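You operate a simulated robot arm through the tools that you are given. There is no shell and no other tool. Be economical: measure what you need, move in short steps, check, and stop when the job is done.

You are at the controls of a simulated robot arm. One attempt, no reset.

TASK
Clamp the cores, try the green plug in the core at number 65, then press GOOD.
Fine: try that core alone; put the plug back and turn the teal star knob back to FREE. Set down upright: what you pick out.

The check looks at the end state, three seconds after you hand in, the way a careful person would. Anything else that was tipped, shoved, dropped, spilled or broken makes it a failure.

THE ROBOT
A 7-joint arm with a two-finger parallel gripper, fixed in place. Base frame: the origin is at the foot of the arm, x ahead of it, y to its left, z up; the work surface is at about z = 0.82. Lengths are in m, angles in degrees, forces in N, time in s.
With the tool pointing down near the work surface it reaches from about 0.24 to 0.68 m from the base axis. Its first joint turns from -66.0 to 66.0 degrees. Payload 2.4 kg.
Tool frame: the origin (TCP) lies between the finger pads and is the grasp point; the fingertips stand 0.03 m ahead of it; z points along the fingers, y is the line along which they close. Largest opening 0.094 m; finger width 0.028, thickness 0.01; the body of the gripper, 0.05 by 0.096 m, starts 0.055 m behind the TCP.
Orientation is told as [roll, pitch, yaw] about the base's x, y, z axes, in that order, counted from this pose: with the fingers straight down and closing along the base's y, the tool's x points along the base's -x, its y along +y and its z along -z.

THE INTERFACE
- The arm moves only by the tool servo_tool. Its argument "plan" is a list of rows, each a list of 7 numbers: the shift along the tool's x, y, z in units of 300 mm (1.0 is 300 mm), then the turn, a rotation vector about the tool's x, y, z in units of 120 degrees (1.0 is 120 degrees), then the finger opening in m, from 0 to 0.094. In form: [[dx, dy, dz, rx, ry, rz, jaw], ...]. A call has 1 to 20 rows; each row is the pose to reach, as a shift and turn from the pose commanded when the call began, along the tool's axes at that moment. A call with a number of a shift or a turn outside -1 to 1 is refused whole. Each row takes 0.2 s and may step no farther than 0.05 m and 8.6 degrees from the row before; otherwise, or with a gripper value out of range, the whole call is refused. A pose out of reach is approached as far as the arm can. The call stops where the force on the tool passes 70 N (or 10 N more than at its start, if that is more) or the arm is blocked; 0.2 s more then pass. The fingers move at their own pace (about 0.153 m/s each) and stop on an object; they squeeze with about 33 N. The grip force told is the motor's: it shows also when the fingers shut on nothing. Time passes only in rows, and 0.2 s behind the last, so rows that repeat a pose let the fingers close. The reply holds the time, the measured pose of the TCP, the force on the tool along the base axes, the opening and the grip force, in the units named above and with some noise, with the torque about the TCP (base axes, N m) and any sound that the robot's microphone picked up.
- Cameras (640 x 400 px; columns grow to the right, rows downward): "scene" is fixed at [0.026, 0.4602, 1.4567]; the picture's right is [-0.86, -0.50, 0.00], its down [-0.23, 0.40, -0.89] and it looks along [0.45, -0.77, -0.46] (base axes); focal length 359 px, centre (320, 200). "wrist" rides on the gripper at [0.076, 0.014, -0.103] in the tool frame; the picture's right is [-0.18, 0.98, 0.00], its down [-0.75, -0.14, -0.64] and it looks along [-0.63, -0.12, 0.77] (tool axes); focal length 243 px, centre (320, 200). There is no depth. A picture from a camera that has moved, and an enlarged one, comes with that camera's place and axes in the base frame and with its lens.
- capture(camera): a new picture of that camera. No time passes.
- close_up(camera, box): a new picture of the part [left, top, right, bottom] of that camera's present view, enlarged. No time passes.
- hand_in(): hands the job in; it is judged then, once.

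Work in short steps. Places have to be worked out from the pictures, the camera data and where the tool is seen: move nearer, look again, correct. Check each grasp and each placing, and mend what went wrong. You have 120 turns and 84 pictures in all, those below and enlarged ones among them. Open the gripper and draw the arm clear of the work before you hand the job in, unless the task says otherwise; then end with one line.

The tools are called as a command line: name --pt "numbers of a row" for each row, then --argument value for the rest, lists and objects as JSON in quotes. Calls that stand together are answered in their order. servo_tool: Moves the arm, as the interface text tells. Its arguments: {"type":"object","properties":{"plan":{"type":"array"}},"required":["plan"]} The other tools are called the same way: capture (camera) takes a picture; close_up (camera, box) takes an enlarged picture of a part of a camera's view; hand_in () hands the job in.

At the start:

```text
clock: 0.0
eef_pos: [0.2933, -0.2049, 1.1969]
tcp_rot: [0.0, -0.1, 0.0]
ft_force: [0.3, 1.1, 0.2]
moment: [0.0, -0.01, 0.0]
gripper_width: 0.0941
finger_force: 0.0
```

scene: 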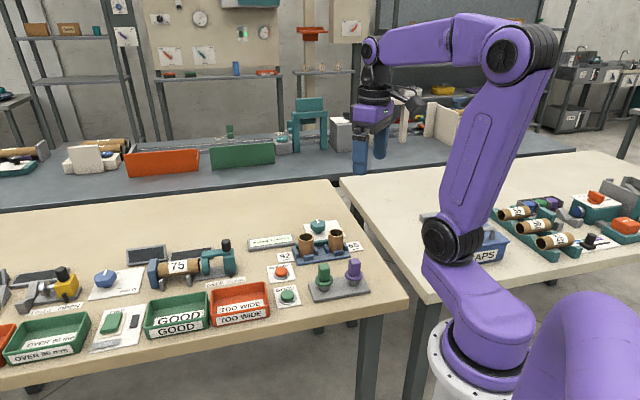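
wrist: 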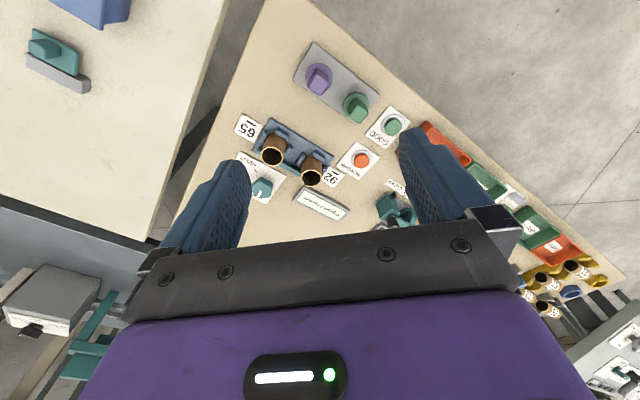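

The station (cores 92 and 65, plug stand, teal knob, GOOD button) is in front of the arm. I'll enlarge both views to read it.

close_up --camera "scene" --box '[230, 200, 390, 310]'

close_up --camera "wrist" --box '[220, 30, 420, 230]'

```text
3.64 times, centred on (310, 255) of scene
camera zoom: at [0.026, 0.4602, 1.4567], right [-0.86, -0.5, 0.0], down [-0.23, 0.4, -0.89], along [0.45, -0.77, -0.46], focal length 1306 px, centre (356, 0)
```

zoom: 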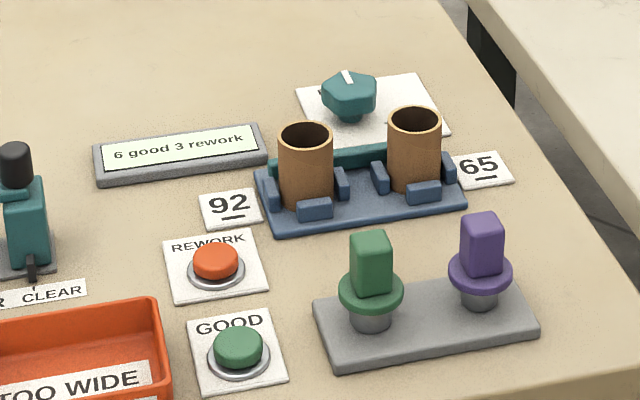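

```text
2.00 times, centred on (320, 130) of wrist
camera zoom: at [0.2166, -0.1911, 1.3008], right [0.18, 0.98, 0.0], down [0.75, -0.14, 0.64], along [0.63, -0.12, -0.77], focal length 485 px, centre (320, 340)
```

zoom: 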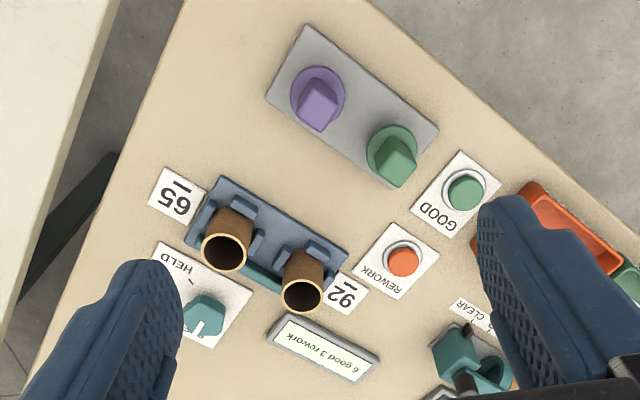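

From triangulating the two views: core 65 is at about (0.434,-0.328), green plug at (0.37,-0.156), knob at (0.518,-0.378) and GOOD at (0.427,-0.09). I'll move nearer to see the knob.

servo_tool --pt "-0.08 -0.086 0.054 0 0 0 0.094" --pt "-0.16 -0.172 0.108 0 0 0 0.094" --pt "-0.24 -0.258 0.162 0 0 0 0.094" --pt "-0.32 -0.344 0.215 0 0 0 0.094" --pt "-0.4 -0.43 0.269 0 0 0 0.094" --pt "-0.49 -0.517 0.323 0 0 0 0.094"

capture --camera "wrist"

```text
clock: 1.4
eef_pos: [0.4393, -0.3607, 1.0997]
tcp_rot: [0.0, 0.0, 0.0]
ft_force: [0.0, -0.4, 0.4]
moment: [0.01, 0.02, -0.01]
gripper_width: 0.094
finger_force: 0.1
```

```text
79 pictures are left
camera wrist: at [0.3639, -0.3465, 1.2028], right [0.18, 0.98, 0.0], down [0.75, -0.14, 0.64], along [0.63, -0.12, -0.77], focal length 243 px, centre (320, 200)
```

wrist: 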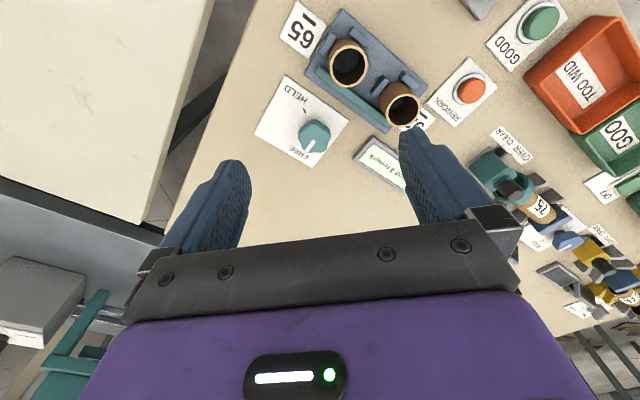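

close_up --camera "wrist" --box '[240, 60, 360, 180]'

close_up --camera "scene" --box '[290, 210, 370, 260]'

```text
3.33 times, centred on (300, 120) of wrist
camera zoom: at [0.3639, -0.3465, 1.2028], right [0.18, 0.98, 0.0], down [0.75, -0.14, 0.64], along [0.63, -0.12, -0.77], focal length 809 px, centre (387, 467)
```

zoom: 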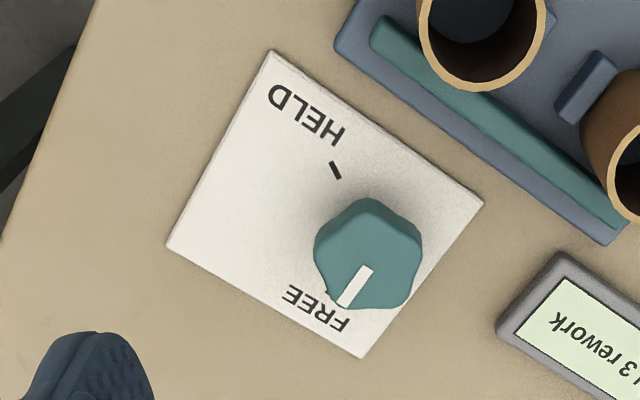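

```text
8.00 times, centred on (330, 235) of scene
camera zoom: at [0.026, 0.4602, 1.4567], right [-0.86, -0.5, 0.0], down [-0.23, 0.4, -0.89], along [0.45, -0.77, -0.46], focal length 2872 px, centre (240, -80)
```

zoom: 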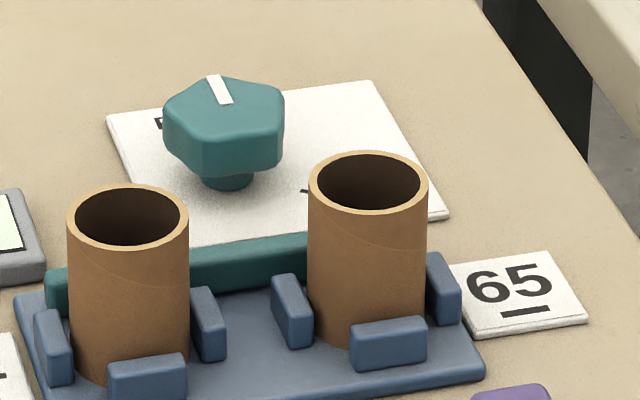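

The knob is at FREE, pointing near -40° in base. HELD lies about 100° clockwise of that from above. The top centre is about (0.519,-0.381,0.866). I'll go above it with yaw +50° and the jaw part closed, then look.

servo_tool --pt "-0.044 -0.011 0.05 0 0 -0.0694 0.075" --pt "-0.088 -0.022 0.1 0 0 -0.1389 0.075" --pt "-0.133 -0.034 0.16 0 0 -0.2083 0.075" --pt "-0.177 -0.045 0.22 0 0 -0.2778 0.075" --pt "-0.222 -0.056 0.28 0 0 -0.3472 0.075" --pt "-0.266 -0.068 0.333 0 0 -0.4167 0.075"

capture --camera "wrist"

capture --camera "scene"

```text
clock: 2.8
eef_pos: [0.5191, -0.3793, 0.9994]
tcp_rot: [0.0, 0.0, 50.1]
ft_force: [-0.4, 0.9, -0.4]
moment: [0.03, 0.0, 0.02]
gripper_width: 0.0747
finger_force: 0.1
```

```text
76 pictures are left
camera wrist: at [0.4593, -0.4302, 1.1042], right [-0.64, 0.77, 0.0], down [0.59, 0.49, 0.64], along [0.5, 0.41, -0.77], focal length 243 px, centre (320, 200)
```

wrist: 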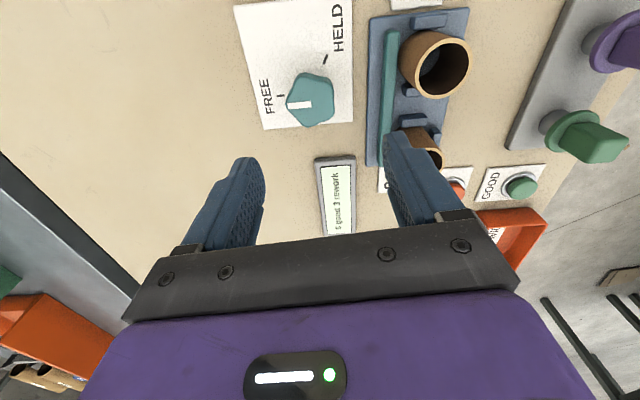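

```text
75 pictures are left
```

scene: 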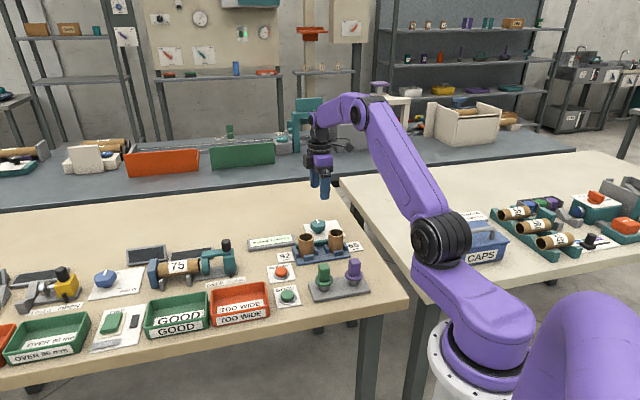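

close_up --camera "wrist" --box '[230, 20, 390, 140]'

```text
3.33 times, centred on (310, 80) of wrist
camera zoom: at [0.4593, -0.4302, 1.1042], right [-0.64, 0.77, 0.0], down [0.59, 0.49, 0.64], along [0.5, 0.41, -0.77], focal length 809 px, centre (353, 600)
```

zoom: 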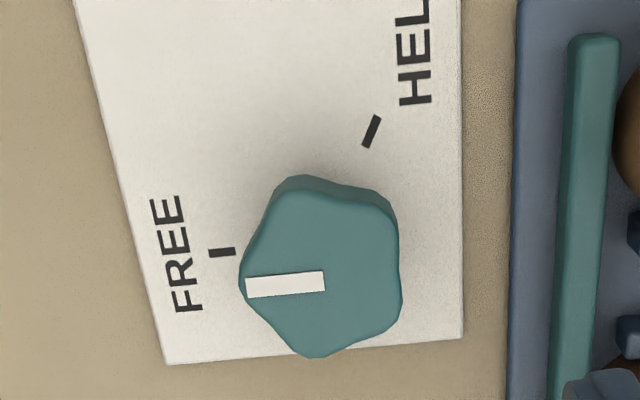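

The knob centre refines to about (0.5235,-0.3845), top near z 0.856. I'll correct sideways and come down to 0.90, then check.

servo_tool --pt "0.004 -0.0223 0.1 0 0 0 0.07" --pt "0.004 -0.0223 0.2 0 0 0 0.07" --pt "0.004 -0.0223 0.33 0 0 0 0.07" --pt "0.004 -0.0223 0.33 0 0 0 0.07"

capture --camera "wrist"

close_up --camera "scene" --box '[270, 180, 390, 255]'

```text
clock: 3.8
eef_pos: [0.5231, -0.3852, 0.8999]
tcp_rot: [0.0, 0.1, 50.1]
ft_force: [0.3, -0.5, 1.2]
moment: [-0.02, 0.02, 0.02]
gripper_width: 0.07
finger_force: 0.1
```

```text
73 pictures are left
camera wrist: at [0.4633, -0.4348, 1.004], right [-0.63, 0.77, 0.0], down [0.59, 0.49, 0.64], along [0.5, 0.41, -0.77], focal length 243 px, centre (320, 200)
```

wrist: 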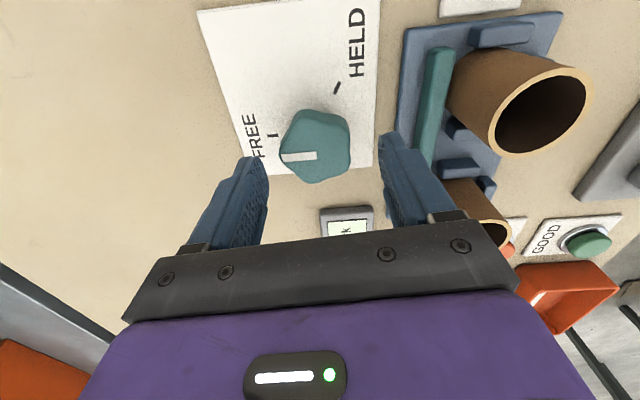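

```text
5.33 times, centred on (330, 218) of scene
camera zoom: at [0.026, 0.4602, 1.4567], right [-0.86, -0.5, 0.0], down [-0.23, 0.4, -0.89], along [0.45, -0.77, -0.46], focal length 1915 px, centre (267, 107)
```

zoom: 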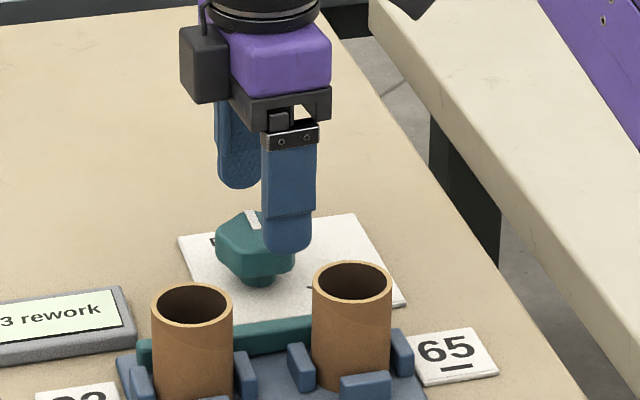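

The fingers straddle the knob within a few mm. I'll descend to TCP z ≈ 0.862 and close on it.

servo_tool --pt "-0.006 -0.01 0.06 0 0 0 0.07" --pt "-0.006 -0.01 0.1267 0 0 0 0.07" --pt "-0.006 -0.01 0.1267 0 0 0 0.03" --pt "-0.006 -0.01 0.1267 0 0 0 0.03" --pt "-0.006 -0.01 0.1267 0 0 0 0.03"

close_up --camera "wrist" --box '[200, 50, 460, 250]'

close_up --camera "scene" --box '[270, 180, 390, 255]'

```text
clock: 5.0
eef_pos: [0.5262, -0.3851, 0.863]
tcp_rot: [0.1, 0.0, 50.0]
ft_force: [-3.1, 2.1, -0.2]
moment: [0.14, -0.02, -0.01]
gripper_width: 0.0466
finger_force: 44.6
```

```text
2.00 times, centred on (330, 150) of wrist
camera zoom: at [0.466, -0.4358, 0.9667], right [-0.63, 0.77, 0.0], down [0.59, 0.49, 0.64], along [0.5, 0.41, -0.77], focal length 485 px, centre (300, 300)
```

zoom: 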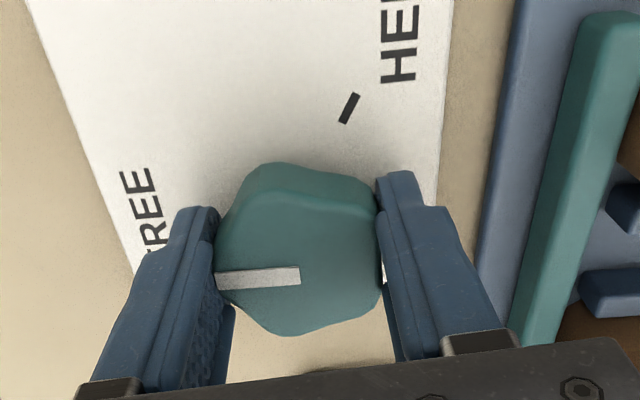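

```text
5.33 times, centred on (330, 218) of scene
camera zoom: at [0.0259, 0.4603, 1.4567], right [-0.86, -0.5, 0.0], down [-0.23, 0.4, -0.89], along [0.45, -0.77, -0.46], focal length 1915 px, centre (267, 107)
```

zoom: 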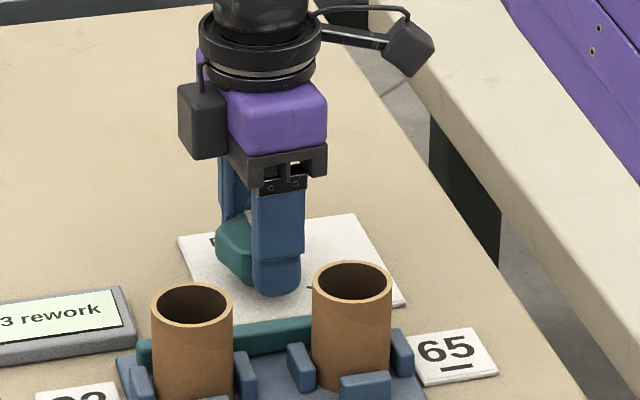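

Good grip at 46.6 mm, centred. Turning clockwise about 60° first.

servo_tool --pt "0 0 0 0 0 0.07 0.03" --pt "0 0 0 0 0 0.14 0.03" --pt "0 0 0 0 0 0.21 0.03" --pt "0 0 0 0 0 0.28 0.03" --pt "0 0 0 0 0 0.35 0.03" --pt "0 0 0 0 0 0.42 0.03" --pt "0 0 0 0 0 0.49 0.03"

close_up --camera "wrist" --box '[200, 50, 460, 250]'

```text
clock: 6.6
eef_pos: [0.5255, -0.3852, 0.8616]
tcp_rot: [0.2, 0.4, -8.8]
ft_force: [-23.6, 15.8, 8.8]
moment: [-0.15, -0.33, 0.03]
gripper_width: 0.0461
finger_force: 45.4
```

```text
2.00 times, centred on (330, 150) of wrist
camera zoom: at [0.4535, -0.3598, 0.9675], right [0.33, 0.94, 0.0], down [0.73, -0.26, 0.64], along [0.6, -0.21, -0.77], focal length 485 px, centre (300, 300)
```

zoom: 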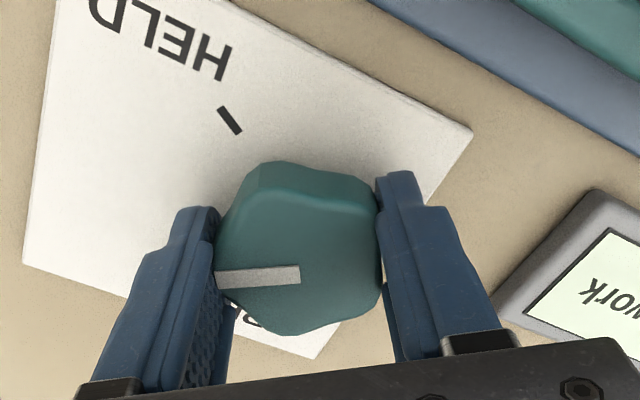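

The knob turns with the gripper, and a sideways force of 28 N shows a slight axis offset. I'll ease about 1 mm that way and turn 40° more.

servo_tool --pt "0.004 0.002 0 0 0 0.0 0.03" --pt "0.004 0.002 0 0 0 0.07 0.03" --pt "0.004 0.002 0 0 0 0.14 0.03" --pt "0.004 0.002 0 0 0 0.21 0.03" --pt "0.004 0.002 0 0 0 0.28 0.03" --pt "0.004 0.002 0 0 0 0.34 0.03"

close_up --camera "wrist" --box '[200, 50, 460, 250]'

```text
clock: 8.0
eef_pos: [0.5258, -0.3838, 0.8627]
tcp_rot: [0.0, 0.1, -49.7]
ft_force: [-2.1, 7.0, -6.7]
moment: [0.62, 0.44, -0.01]
gripper_width: 0.0458
finger_force: 45.1
```

```text
2.00 times, centred on (330, 150) of wrist
camera zoom: at [0.4882, -0.3175, 0.967], right [0.87, 0.49, 0.0], down [0.38, -0.67, 0.64], along [0.32, -0.56, -0.77], focal length 485 px, centre (300, 300)
```

zoom: 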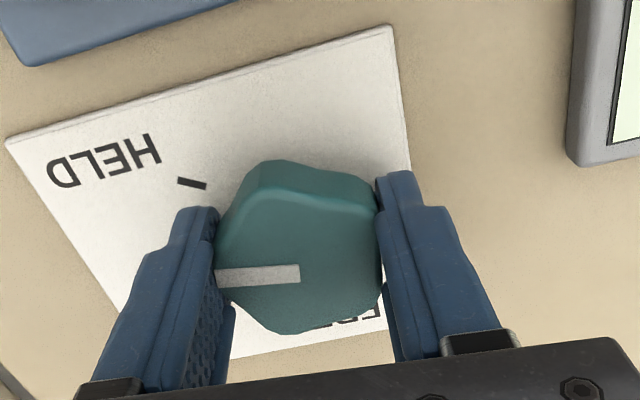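

HELD's tick is still about 10–15° ahead; turning 12° more.

servo_tool --pt "0.0 0.002 0 0 0 0.05 0.03" --pt "0.0 0.002 0 0 0 0.1 0.03" --pt "0.0 0.002 0 0 0 0.1 0.03"

close_up --camera "wrist" --box '[200, 50, 460, 250]'

close_up --camera "scene" --box '[270, 180, 390, 255]'

```text
clock: 8.8
eef_pos: [0.526, -0.385, 0.8623]
tcp_rot: [0.1, 0.0, -61.5]
ft_force: [-2.6, 8.0, -7.7]
moment: [0.13, -0.21, -0.03]
gripper_width: 0.046
finger_force: 44.8
```

```text
2.00 times, centred on (330, 150) of wrist
camera zoom: at [0.5031, -0.311, 0.967], right [0.95, 0.3, 0.0], down [0.23, -0.73, 0.64], along [0.2, -0.61, -0.77], focal length 485 px, centre (300, 300)
```

zoom: 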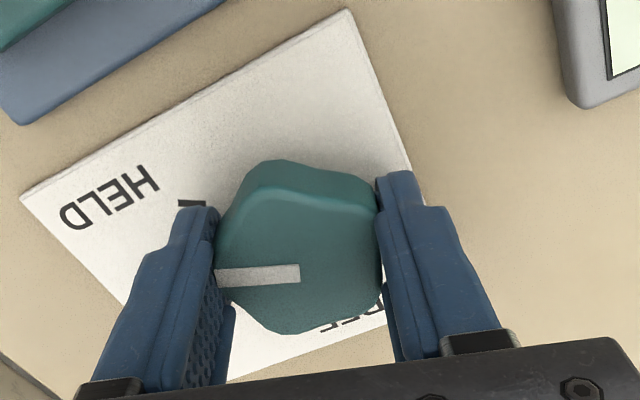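

```text
5.33 times, centred on (330, 218) of scene
camera zoom: at [0.0261, 0.4603, 1.4567], right [-0.86, -0.5, 0.0], down [-0.23, 0.4, -0.89], along [0.45, -0.77, -0.46], focal length 1915 px, centre (267, 107)
```

zoom: 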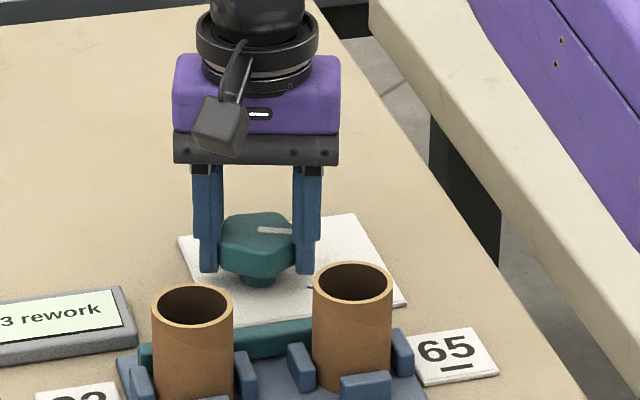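

Turned about 112° in all. I'll let go and rise to inspect the pointer and clamp.

servo_tool --pt "0 0 0 0 0 0 0.07" --pt "0 0 0 0 0 0 0.07" --pt "0 0 -0.1 0 0 0 0.07" --pt "0 0 -0.25 0 0 0 0.07" --pt "0 0 -0.4 0 0 0 0.07"

close_up --camera "wrist" --box '[200, 0, 440, 180]'

close_up --camera "scene" --box '[290, 210, 370, 260]'

```text
clock: 10.0
eef_pos: [0.5279, -0.3863, 0.9838]
tcp_rot: [0.0, 0.0, -61.6]
ft_force: [0.0, 0.1, 0.2]
moment: [-0.01, -0.02, 0.01]
gripper_width: 0.07
finger_force: 0.0
```

```text
2.22 times, centred on (320, 90) of wrist
camera zoom: at [0.5038, -0.3119, 1.0881], right [0.95, 0.31, 0.0], down [0.23, -0.73, 0.64], along [0.2, -0.61, -0.77], focal length 539 px, centre (320, 444)
```

zoom: 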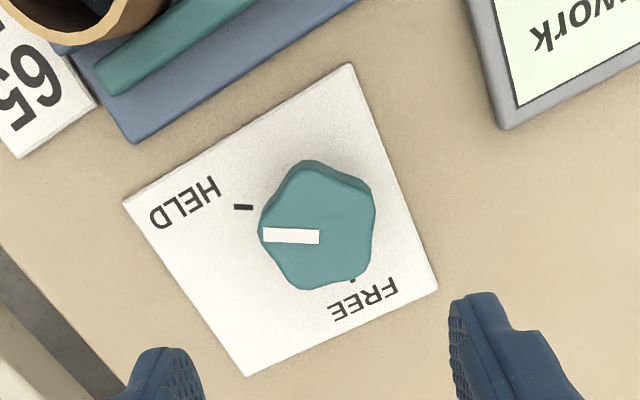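

```text
8.00 times, centred on (330, 235) of scene
camera zoom: at [0.026, 0.4602, 1.4567], right [-0.86, -0.5, 0.0], down [-0.23, 0.4, -0.89], along [0.45, -0.77, -0.46], focal length 2872 px, centre (240, -80)
```

zoom: 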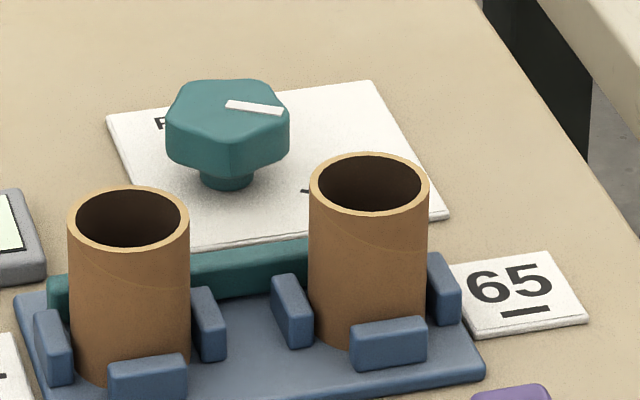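

The pointer now sits on the HELD tick and the clamp bar moved up to the cores. Next I'll go above the green plug at yaw 47.5° and look.

servo_tool --pt "0.0661 -0.007 -0.0314 0 0 -0.0649 0.08" --pt "0.1321 -0.0141 -0.0628 0 0 -0.1299 0.08" --pt "0.1982 -0.0212 -0.0942 0 0 -0.1948 0.08" --pt "0.2643 -0.0282 -0.1256 0 0 -0.2597 0.08" --pt "0.3304 -0.0353 -0.157 0 0 -0.3247 0.08" --pt "0.3964 -0.0423 -0.18 0 0 -0.3896 0.08" --pt "0.4625 -0.0494 -0.2 0 0 -0.4545 0.08" --pt "0.5286 -0.0564 -0.21 0 0 -0.5194 0.08" --pt "0.5946 -0.0635 -0.22 0 0 -0.5844 0.08" --pt "0.6607 -0.0705 -0.22 0 0 -0.6493 0.08" --pt "0.7268 -0.0776 -0.22 0 0 -0.7142 0.08" --pt "0.7929 -0.0846 -0.22 0 0 -0.7791 0.08" --pt "0.8589 -0.0917 -0.22 0 0 -0.8441 0.08" --pt "0.925 -0.0987 -0.22 0 0 -0.909 0.08"

close_up --camera "wrist" --box '[200, 0, 460, 200]'

close_up --camera "scene" --box '[270, 160, 390, 310]'

```text
clock: 13.0
eef_pos: [0.3686, -0.1549, 1.0483]
tcp_rot: [-0.1, 0.0, 47.6]
ft_force: [-0.1, 0.4, -0.2]
moment: [0.02, -0.03, 0.01]
gripper_width: 0.0799
finger_force: 0.0
```

```text
2.00 times, centred on (330, 100) of wrist
camera zoom: at [0.3062, -0.2017, 1.1525], right [-0.6, 0.8, 0.0], down [0.61, 0.46, 0.64], along [0.51, 0.39, -0.77], focal length 485 px, centre (300, 400)
```

zoom: 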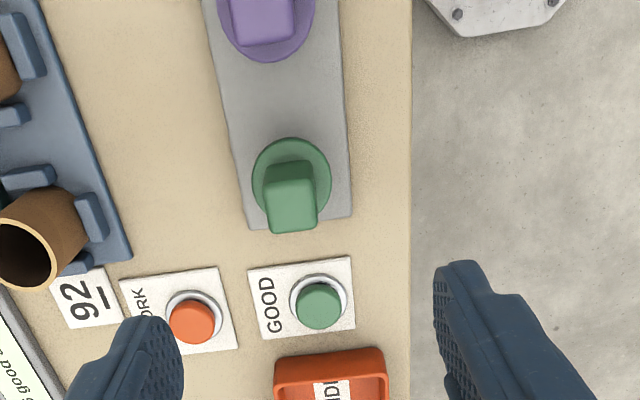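

```text
2.67 times, centred on (330, 235) of scene
camera zoom: at [0.026, 0.4602, 1.4567], right [-0.86, -0.5, 0.0], down [-0.23, 0.4, -0.89], along [0.45, -0.77, -0.46], focal length 958 px, centre (293, 107)
```

zoom: 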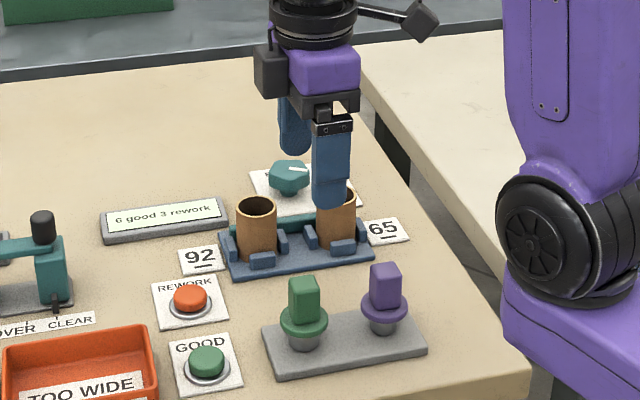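

The green plug handle is at about (0.376,-0.156), top near z 0.905, about 25 mm wide along the closing line. I'll lower to just above it and recheck.

servo_tool --pt "-0.013 -0.0195 0.13 0 0 0 0.08" --pt "-0.013 -0.0195 0.26 0 0 0 0.08" --pt "-0.013 -0.0195 0.37 0 0 0 0.08" --pt "-0.013 -0.0195 0.37 0 0 0 0.08"

close_up --camera "wrist" --box '[200, 50, 460, 250]'

close_up --camera "scene" --box '[270, 210, 390, 310]'

```text
clock: 14.0
eef_pos: [0.3733, -0.1556, 0.9371]
tcp_rot: [0.0, 0.0, 47.5]
ft_force: [-0.7, 0.3, -0.1]
moment: [-0.01, -0.02, 0.0]
gripper_width: 0.0803
finger_force: 0.1
```

```text
2.00 times, centred on (330, 150) of wrist
camera zoom: at [0.3118, -0.2031, 1.041], right [-0.6, 0.8, 0.0], down [0.61, 0.46, 0.64], along [0.51, 0.39, -0.77], focal length 485 px, centre (300, 300)
```

zoom: 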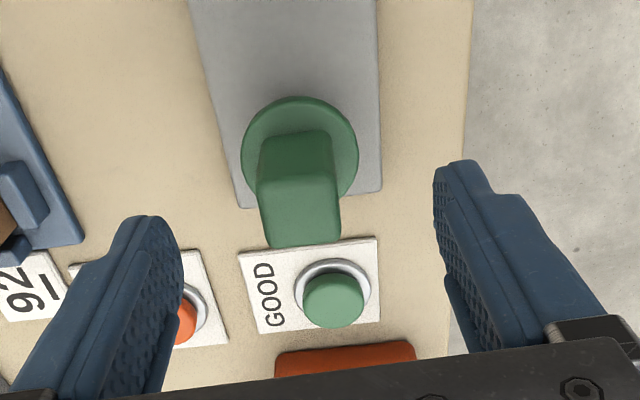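

```text
4.00 times, centred on (330, 260) of scene
camera zoom: at [0.026, 0.4602, 1.4567], right [-0.86, -0.5, 0.0], down [-0.23, 0.4, -0.89], along [0.45, -0.77, -0.46], focal length 1436 px, centre (280, -40)
```

zoom: 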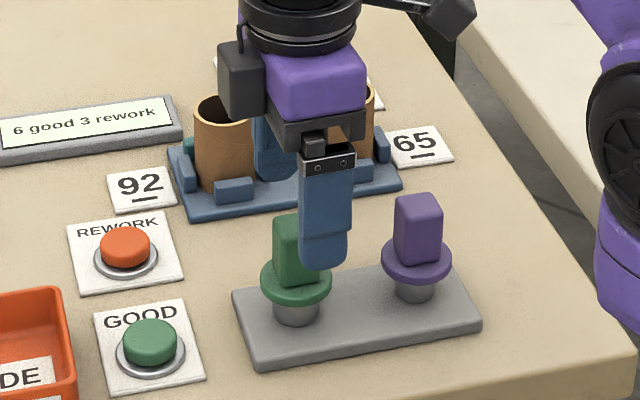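

The handle is centred under the TCP and its faces are turned about 4° from my yaw. I'll correct that, lower to z 0.898 and close.

servo_tool --pt "0 0 0.05 0 0 0.033 0.08" --pt "0 0 0.1 0 0 0.033 0.08" --pt "0 0 0.13 0 0 0.033 0.08" --pt "0 0 0.13 0 0 0.033 0.01" --pt "0 0 0.13 0 0 0.033 0.01" --pt "0 0 0.13 0 0 0.033 0.01"

close_up --camera "wrist" --box '[200, 50, 460, 250]'

close_up --camera "scene" --box '[270, 210, 390, 310]'

```text
clock: 15.4
eef_pos: [0.3758, -0.1567, 0.8974]
tcp_rot: [0.0, 0.0, 43.5]
ft_force: [-0.4, 1.0, -0.9]
moment: [-0.01, -0.02, -0.01]
gripper_width: 0.0303
finger_force: 33.0
```

```text
2.00 times, centred on (330, 150) of wrist
camera zoom: at [0.3103, -0.1994, 1.0024], right [-0.54, 0.84, 0.0], down [0.64, 0.42, 0.64], along [0.54, 0.35, -0.77], focal length 485 px, centre (300, 300)
```

zoom: 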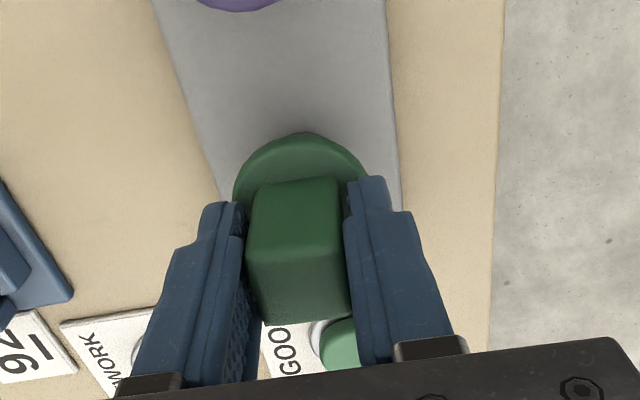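

```text
4.00 times, centred on (330, 260) of scene
camera zoom: at [0.026, 0.4602, 1.4567], right [-0.86, -0.5, 0.0], down [-0.23, 0.4, -0.89], along [0.45, -0.77, -0.46], focal length 1436 px, centre (280, -40)
```

zoom: 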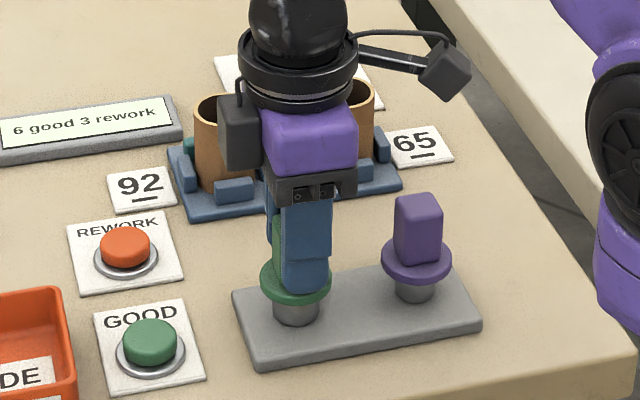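

The plug is gripped (30 mm, 33 N) at TCP (0.3758,-0.1567,0.8974), yaw 43.5°, which I note for the return. Lifting straight up.

servo_tool --pt "0 0 -0.05 0 0 0 0.01" --pt "0 0 -0.13 0 0 0 0.01" --pt "0 0 -0.25 0 0 0 0.01" --pt "0 0 -0.367 0 0 0 0.01" --pt "0 0 -0.367 0 0 0 0.01"

close_up --camera "wrist" --box '[200, 50, 460, 250]'

close_up --camera "scene" --box '[270, 160, 410, 310]'

```text
clock: 16.6
eef_pos: [0.376, -0.1574, 1.0095]
tcp_rot: [0.0, 0.1, 43.5]
ft_force: [-0.2, -0.2, -1.4]
moment: [0.03, -0.01, 0.01]
gripper_width: 0.0299
finger_force: 33.0
```

```text
2.00 times, centred on (330, 150) of wrist
camera zoom: at [0.3113, -0.199, 1.114], right [-0.54, 0.84, 0.0], down [0.64, 0.42, 0.64], along [0.54, 0.35, -0.77], focal length 485 px, centre (300, 300)
```

zoom: 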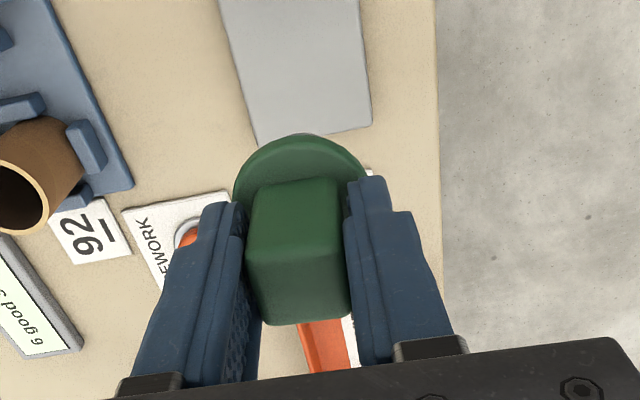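

```text
2.67 times, centred on (340, 235) of scene
camera zoom: at [0.026, 0.4602, 1.4567], right [-0.86, -0.5, 0.0], down [-0.23, 0.4, -0.89], along [0.45, -0.77, -0.46], focal length 958 px, centre (267, 107)
```

zoom: 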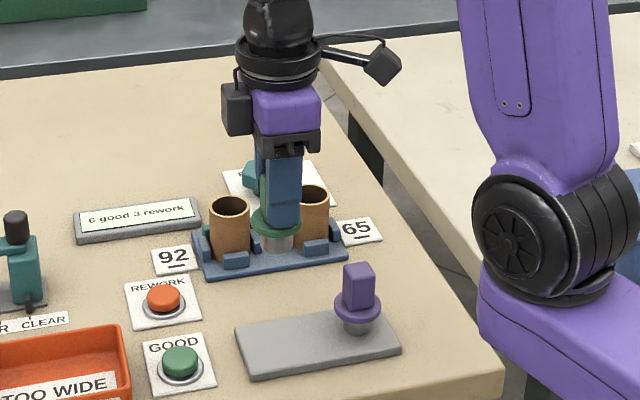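

The plug is held straight and centred. I'll carry it high to just past core 65, so the wrist camera sees the core from above.

servo_tool --pt "0.01 -0.1 -0.067 0 0 0 0.01" --pt "0.02 -0.2 -0.067 0 0 0 0.01" --pt "0.03 -0.3 -0.067 0 0 0 0.01" --pt "0.04 -0.4 -0.067 0 0 0 0.01" --pt "0.05 -0.5 -0.067 0 0 0 0.01" --pt "0.053 -0.547 -0.067 0 0 0 0.01" --pt "0.053 -0.547 -0.067 0 0 0 0.01"

capture --camera "wrist"

close_up --camera "scene" --box '[270, 160, 390, 260]'

```text
clock: 18.2
eef_pos: [0.4771, -0.287, 1.0282]
tcp_rot: [0.0, 0.0, 43.5]
ft_force: [0.1, 0.3, -2.6]
moment: [0.0, 0.0, 0.03]
gripper_width: 0.03
finger_force: 33.4
```

```text
55 pictures are left
camera wrist: at [0.4128, -0.3283, 1.1329], right [-0.54, 0.84, 0.0], down [0.64, 0.42, 0.64], along [0.54, 0.35, -0.77], focal length 243 px, centre (320, 200)
```

wrist: 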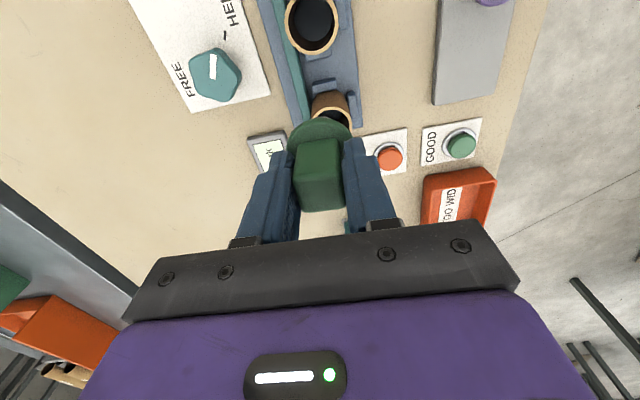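

```text
4.00 times, centred on (330, 210) of scene
camera zoom: at [0.026, 0.4602, 1.4567], right [-0.86, -0.5, 0.0], down [-0.23, 0.4, -0.89], along [0.45, -0.77, -0.46], focal length 1436 px, centre (280, 160)
```

zoom: 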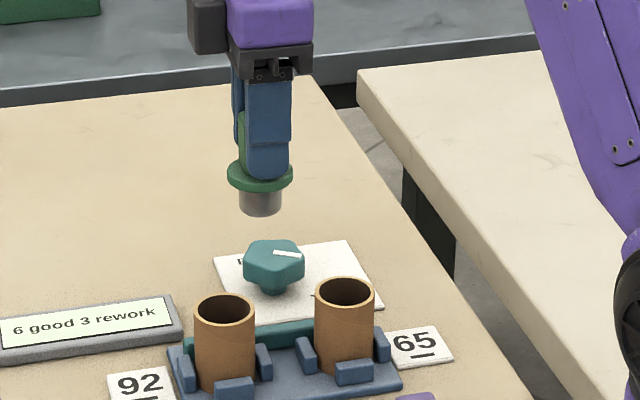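

close_up --camera "wrist" --box '[260, 0, 380, 130]'

```text
3.08 times, centred on (320, 65) of wrist
camera zoom: at [0.4128, -0.3283, 1.1329], right [-0.54, 0.84, 0.0], down [0.64, 0.42, 0.64], along [0.54, 0.35, -0.77], focal length 746 px, centre (320, 615)
```

zoom: 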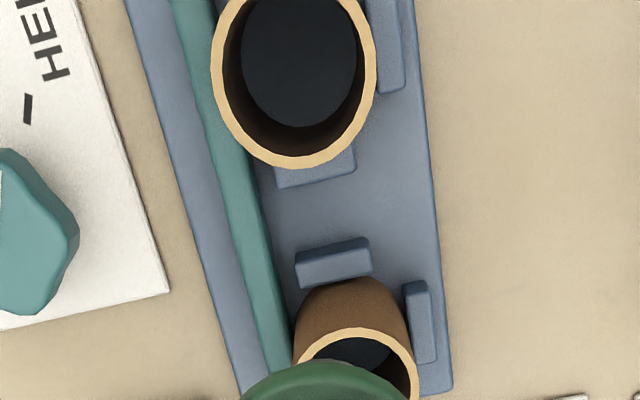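

Core 65's rim centre works out to about (0.4322,-0.3245), bore about 37 mm against a shaft of about 30 mm. I'll move over it with the shaft just above the rim, then check the alignment.

servo_tool --pt "0.1 0.005 0 0 0 0 0.01" --pt "0.195 0.0105 0 0 0 0 0.01" --pt "0.195 0.0105 0.1 0 0 0 0.01" --pt "0.195 0.0105 0.2 0 0 0 0.01" --pt "0.195 0.0105 0.2 0 0 0 0.01"

close_up --camera "scene" --box '[300, 200, 370, 260]'

close_up --camera "wrist" --box '[220, 50, 420, 230]'

```text
clock: 19.4
eef_pos: [0.4322, -0.3241, 0.9685]
tcp_rot: [0.0, -0.1, 43.4]
ft_force: [-0.1, -0.8, -2.2]
moment: [0.06, 0.02, 0.03]
gripper_width: 0.0297
finger_force: 33.4
```

```text
6.67 times, centred on (335, 230) of scene
camera zoom: at [0.026, 0.4602, 1.4567], right [-0.86, -0.5, 0.0], down [-0.23, 0.4, -0.89], along [0.45, -0.77, -0.46], focal length 2394 px, centre (220, 0)
```

zoom: 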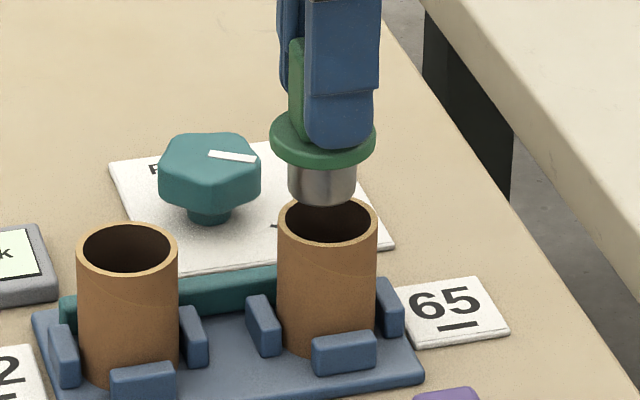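

```text
2.22 times, centred on (320, 140) of wrist
camera zoom: at [0.3679, -0.3659, 1.0723], right [-0.54, 0.84, 0.0], down [0.64, 0.42, 0.64], along [0.54, 0.35, -0.77], focal length 539 px, centre (320, 333)
```

zoom: 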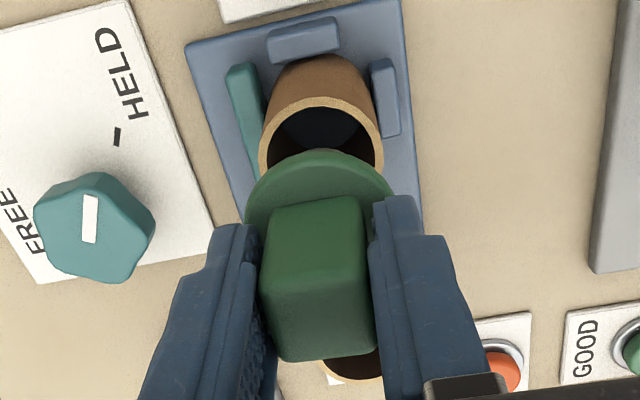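

The shaft is about 2.5 mm short along tool x, and both views agree. I'll correct that and lower 3 cm, watching the force.

servo_tool --pt "0.0083 0.001 0 0 0 0 0.01" --pt "0.0083 0.001 0.033 0 0 0 0.01" --pt "0.0083 0.001 0.05 0 0 0 0.01" --pt "0.0083 0.001 0.067 0 0 0 0.01" --pt "0.0083 0.001 0.083 0 0 0 0.01" --pt "0.0083 0.001 0.1 0 0 0 0.01"

close_up --camera "scene" --box '[300, 200, 370, 260]'

```text
clock: 20.8
eef_pos: [0.4298, -0.3262, 0.9397]
tcp_rot: [0.1, 0.0, 43.5]
ft_force: [0.0, -0.2, -1.3]
moment: [0.04, 0.0, -0.03]
gripper_width: 0.0303
finger_force: 33.4
```

```text
6.67 times, centred on (335, 230) of scene
camera zoom: at [0.026, 0.4602, 1.4567], right [-0.86, -0.5, 0.0], down [-0.23, 0.4, -0.89], along [0.45, -0.77, -0.46], focal length 2394 px, centre (220, 0)
```

zoom: 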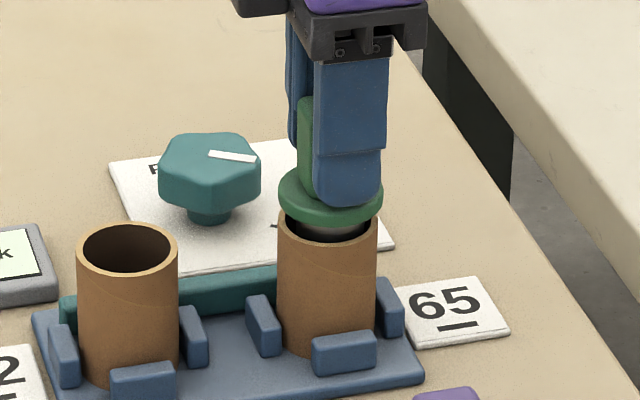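

The shaft has gone in freely. I'll continue down in small steps until the flange seats.

servo_tool --pt "-0.002 0 0.01 0 0 0 0.01" --pt "-0.002 0 0.02 0 0 0 0.01" --pt "-0.002 0 0.028 0 0 0 0.01" --pt "-0.002 0 0.028 0 0 0 0.01"

close_up --camera "scene" --box '[300, 200, 370, 260]'

```text
clock: 21.8
eef_pos: [0.4298, -0.3264, 0.9302]
tcp_rot: [0.0, 0.0, 43.5]
ft_force: [-0.2, 0.4, -1.8]
moment: [-0.01, 0.0, 0.02]
gripper_width: 0.0302
finger_force: 33.3
```

```text
6.67 times, centred on (335, 230) of scene
camera zoom: at [0.026, 0.4602, 1.4567], right [-0.86, -0.5, 0.0], down [-0.23, 0.4, -0.89], along [0.45, -0.77, -0.46], focal length 2394 px, centre (220, 0)
```

zoom: 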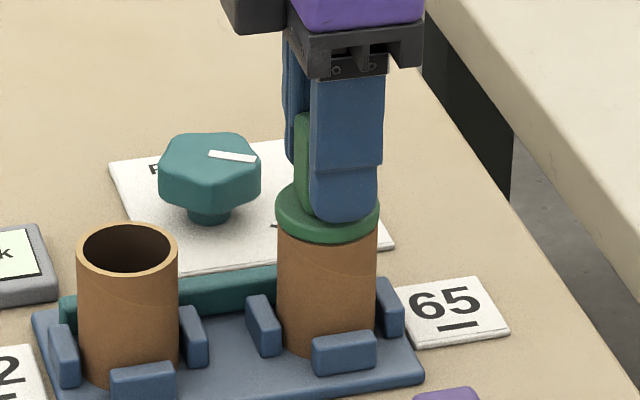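

The flange is almost on the rim. I'll press down 1 mm at a time to feel the seat.

servo_tool --pt "0 0 0.003 0 0 0 0.01" --pt "0 0 0.006 0 0 0 0.01" --pt "0 0 0.009 0 0 0 0.01" --pt "0 0 0.009 0 0 0 0.01"

close_up --camera "scene" --box '[300, 200, 370, 260]'

```text
clock: 22.8
eef_pos: [0.4309, -0.3251, 0.931]
tcp_rot: [-0.3, -0.1, 43.5]
ft_force: [-3.7, 2.5, 28.0]
moment: [-0.01, 0.1, 0.0]
gripper_width: 0.03
finger_force: 32.7
```

```text
6.67 times, centred on (335, 230) of scene
camera zoom: at [0.0255, 0.4606, 1.4566], right [-0.86, -0.5, 0.0], down [-0.23, 0.4, -0.89], along [0.45, -0.77, -0.46], focal length 2394 px, centre (220, 0)
```

zoom: 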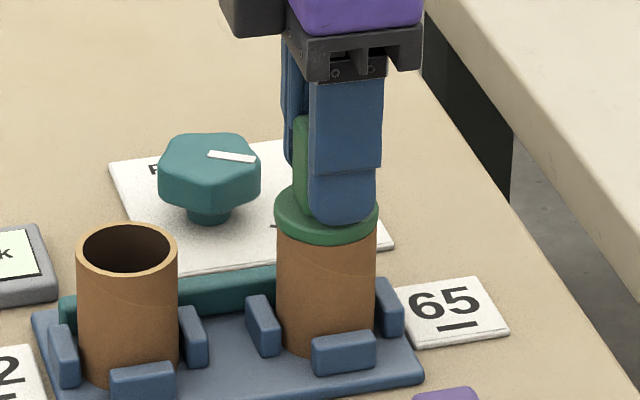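

Seated: the flange is on the rim with a 28 N reaction, so the plug fits. I'll withdraw straight up and check that the core stays put.

servo_tool --pt "0 0 -0.02 0 0 0 0.01" --pt "0 0 -0.05 0 0 0 0.01" --pt "0 0 -0.1 0 0 0 0.01" --pt "0 0 -0.17 0 0 0 0.01" --pt "0 0 -0.28 0 0 0 0.01" --pt "0 0 -0.28 0 0 0 0.01"

close_up --camera "scene" --box '[270, 160, 390, 260]'

close_up --camera "wrist" --box '[200, 50, 460, 250]'

```text
clock: 24.2
eef_pos: [0.4314, -0.3275, 1.0116]
tcp_rot: [0.1, 0.0, 43.4]
ft_force: [-0.2, -1.1, -1.4]
moment: [-0.01, 0.02, 0.0]
gripper_width: 0.0302
finger_force: 32.9
```

```text
4.00 times, centred on (330, 210) of scene
camera zoom: at [0.026, 0.4602, 1.4567], right [-0.86, -0.5, 0.0], down [-0.23, 0.4, -0.89], along [0.45, -0.77, -0.46], focal length 1436 px, centre (280, 160)
```

zoom: 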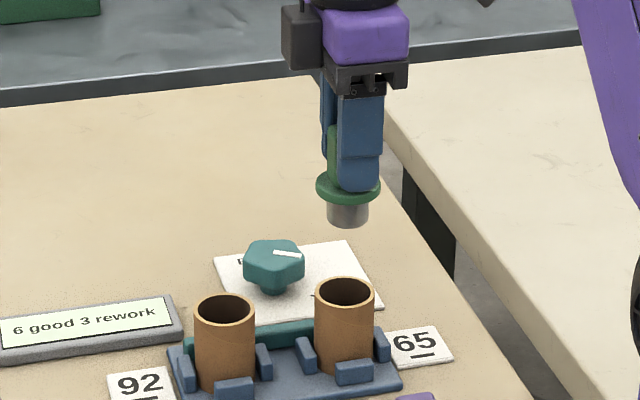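

```text
2.00 times, centred on (330, 150) of wrist
camera zoom: at [0.366, -0.37, 1.1164], right [-0.54, 0.84, 0.0], down [0.64, 0.42, 0.64], along [0.54, 0.35, -0.77], focal length 485 px, centre (300, 300)
```

zoom: 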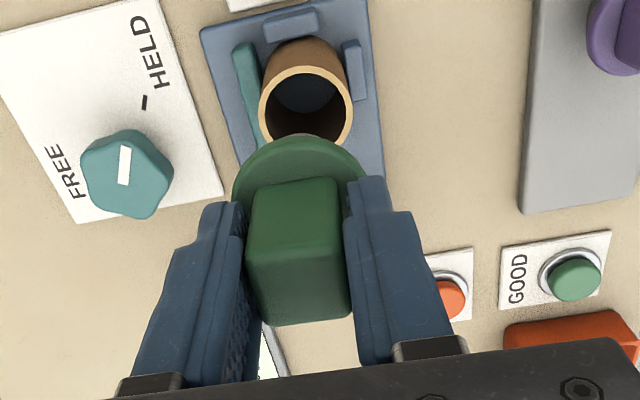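

The core stayed and the plug is unshifted in the grip. I'll carry it back over its place on the stand and lower to about 1 cm above.

servo_tool --pt "-0.043 0.09 0 0 0 0 0.01" --pt "-0.086 0.18 0 0 0 0 0.01" --pt "-0.129 0.27 0 0 0 0 0.01" --pt "-0.171 0.36 0 0 0 0 0.01" --pt "-0.214 0.45 0 0 0 0 0.01" --pt "-0.257 0.54 0 0 0 0 0.01" --pt "-0.257 0.54 0.1 0 0 0 0.01" --pt "-0.257 0.54 0.2 0 0 0 0.01" --pt "-0.257 0.54 0.33 0 0 0 0.01" --pt "-0.257 0.54 0.33 0 0 0 0.01"

close_up --camera "scene" --box '[270, 210, 390, 310]'

close_up --camera "wrist" --box '[200, 50, 460, 250]'

```text
clock: 26.4
eef_pos: [0.3763, -0.155, 0.9159]
tcp_rot: [0.0, 0.1, 43.5]
ft_force: [0.5, 0.7, -2.2]
moment: [0.04, -0.04, -0.02]
gripper_width: 0.0302
finger_force: 32.6
```

```text
4.00 times, centred on (330, 260) of scene
camera zoom: at [0.026, 0.4602, 1.4567], right [-0.86, -0.5, 0.0], down [-0.23, 0.4, -0.89], along [0.45, -0.77, -0.46], focal length 1436 px, centre (280, -40)
```

zoom: 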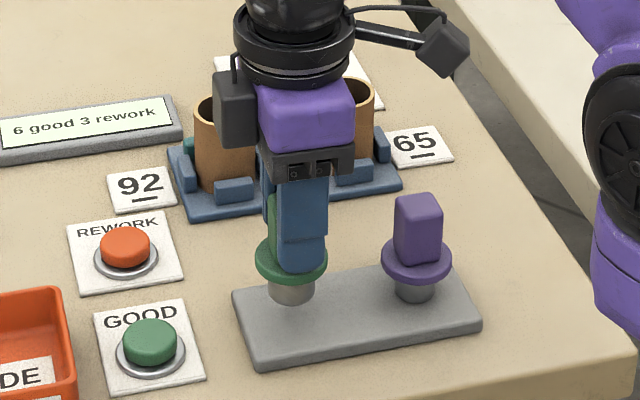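

```text
2.00 times, centred on (330, 150) of wrist
camera zoom: at [0.3114, -0.1965, 1.0198], right [-0.54, 0.84, 0.0], down [0.64, 0.42, 0.64], along [0.54, 0.35, -0.77], focal length 485 px, centre (300, 300)
```

zoom: 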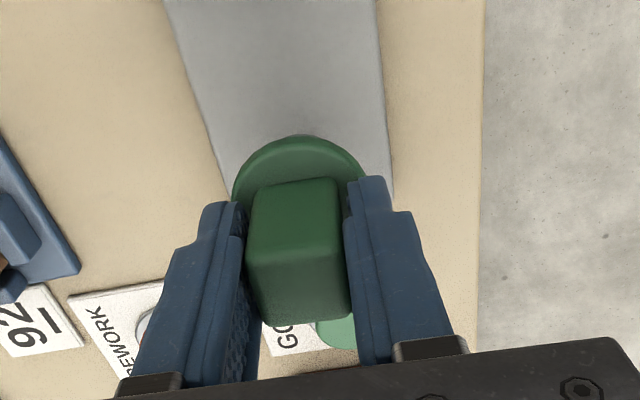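

The plug needs about 2 mm of sideways correction to match its old place. I'll lower it gently to the stand.

servo_tool --pt "0.0065 -0.002 0.02 0 0 0 0.01" --pt "0.0065 -0.002 0.04 0 0 0 0.01" --pt "0.0065 -0.002 0.055 0 0 0 0.01" --pt "0.0065 -0.002 0.06 0 0 0 0.01" --pt "0.0065 -0.002 0.06 0 0 0 0.01"

close_up --camera "scene" --box '[270, 210, 390, 310]'

```text
clock: 27.6
eef_pos: [0.3739, -0.1577, 0.8954]
tcp_rot: [0.0, -0.1, 43.6]
ft_force: [-1.2, 3.0, 28.7]
moment: [0.11, -0.04, 0.01]
gripper_width: 0.0298
finger_force: 33.1
```

```text
4.00 times, centred on (330, 260) of scene
camera zoom: at [0.0256, 0.4604, 1.4566], right [-0.86, -0.5, 0.0], down [-0.23, 0.4, -0.89], along [0.45, -0.77, -0.46], focal length 1436 px, centre (280, -40)
```

zoom: 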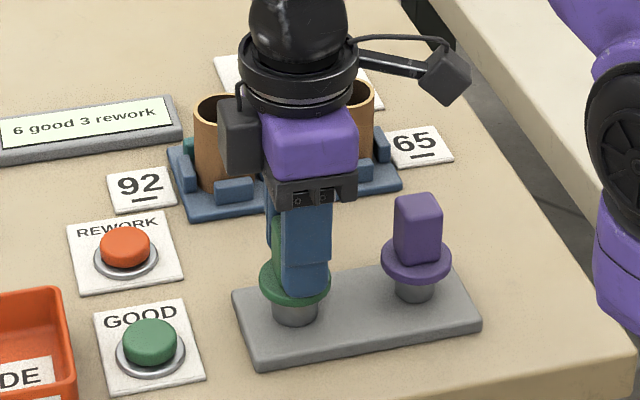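

It stands on the stand as before. I'll ease the pressure, open and rise.

servo_tool --pt "0 0 -0.004 0 0 0 0.01" --pt "0 0 -0.004 0 0 0 0.07" --pt "0 0 -0.004 0 0 0 0.07" --pt "0 0 -0.1 0 0 0 0.07" --pt "0 0 -0.25 0 0 0 0.07" --pt "0 0 -0.4 0 0 0 0.07"

capture --camera "wrist"

close_up --camera "scene" --box '[270, 210, 390, 310]'

```text
clock: 29.0
eef_pos: [0.3742, -0.1538, 1.0152]
tcp_rot: [0.0, 0.0, 43.4]
ft_force: [-0.5, -1.1, 0.7]
moment: [0.02, 0.0, 0.03]
gripper_width: 0.0701
finger_force: 0.0
```

```text
42 pictures are left
camera wrist: at [0.3105, -0.1962, 1.1186], right [-0.54, 0.84, 0.0], down [0.64, 0.42, 0.64], along [0.54, 0.35, -0.77], focal length 243 px, centre (320, 200)
```

wrist: 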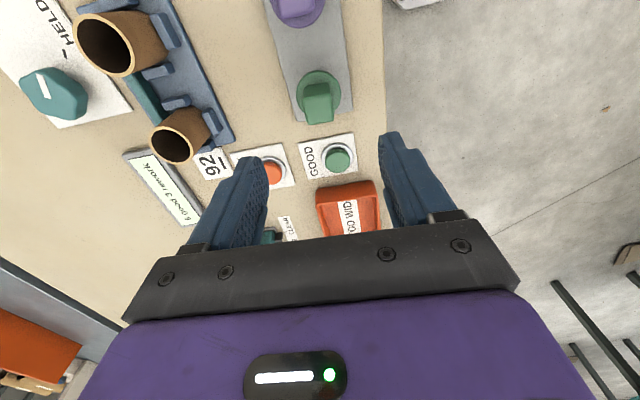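

```text
4.00 times, centred on (330, 260) of scene
camera zoom: at [0.026, 0.4602, 1.4567], right [-0.86, -0.5, 0.0], down [-0.23, 0.4, -0.89], along [0.45, -0.77, -0.46], focal length 1436 px, centre (280, -40)
```

zoom: 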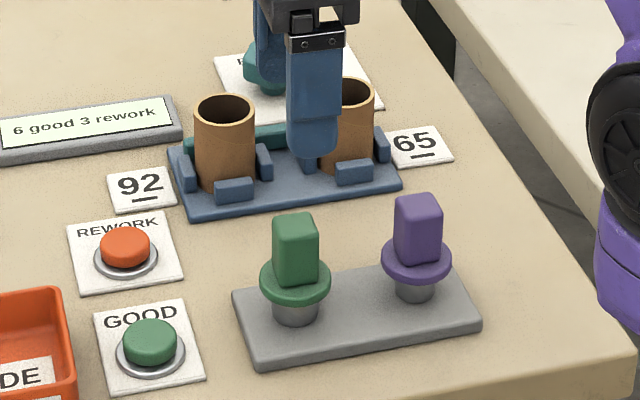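

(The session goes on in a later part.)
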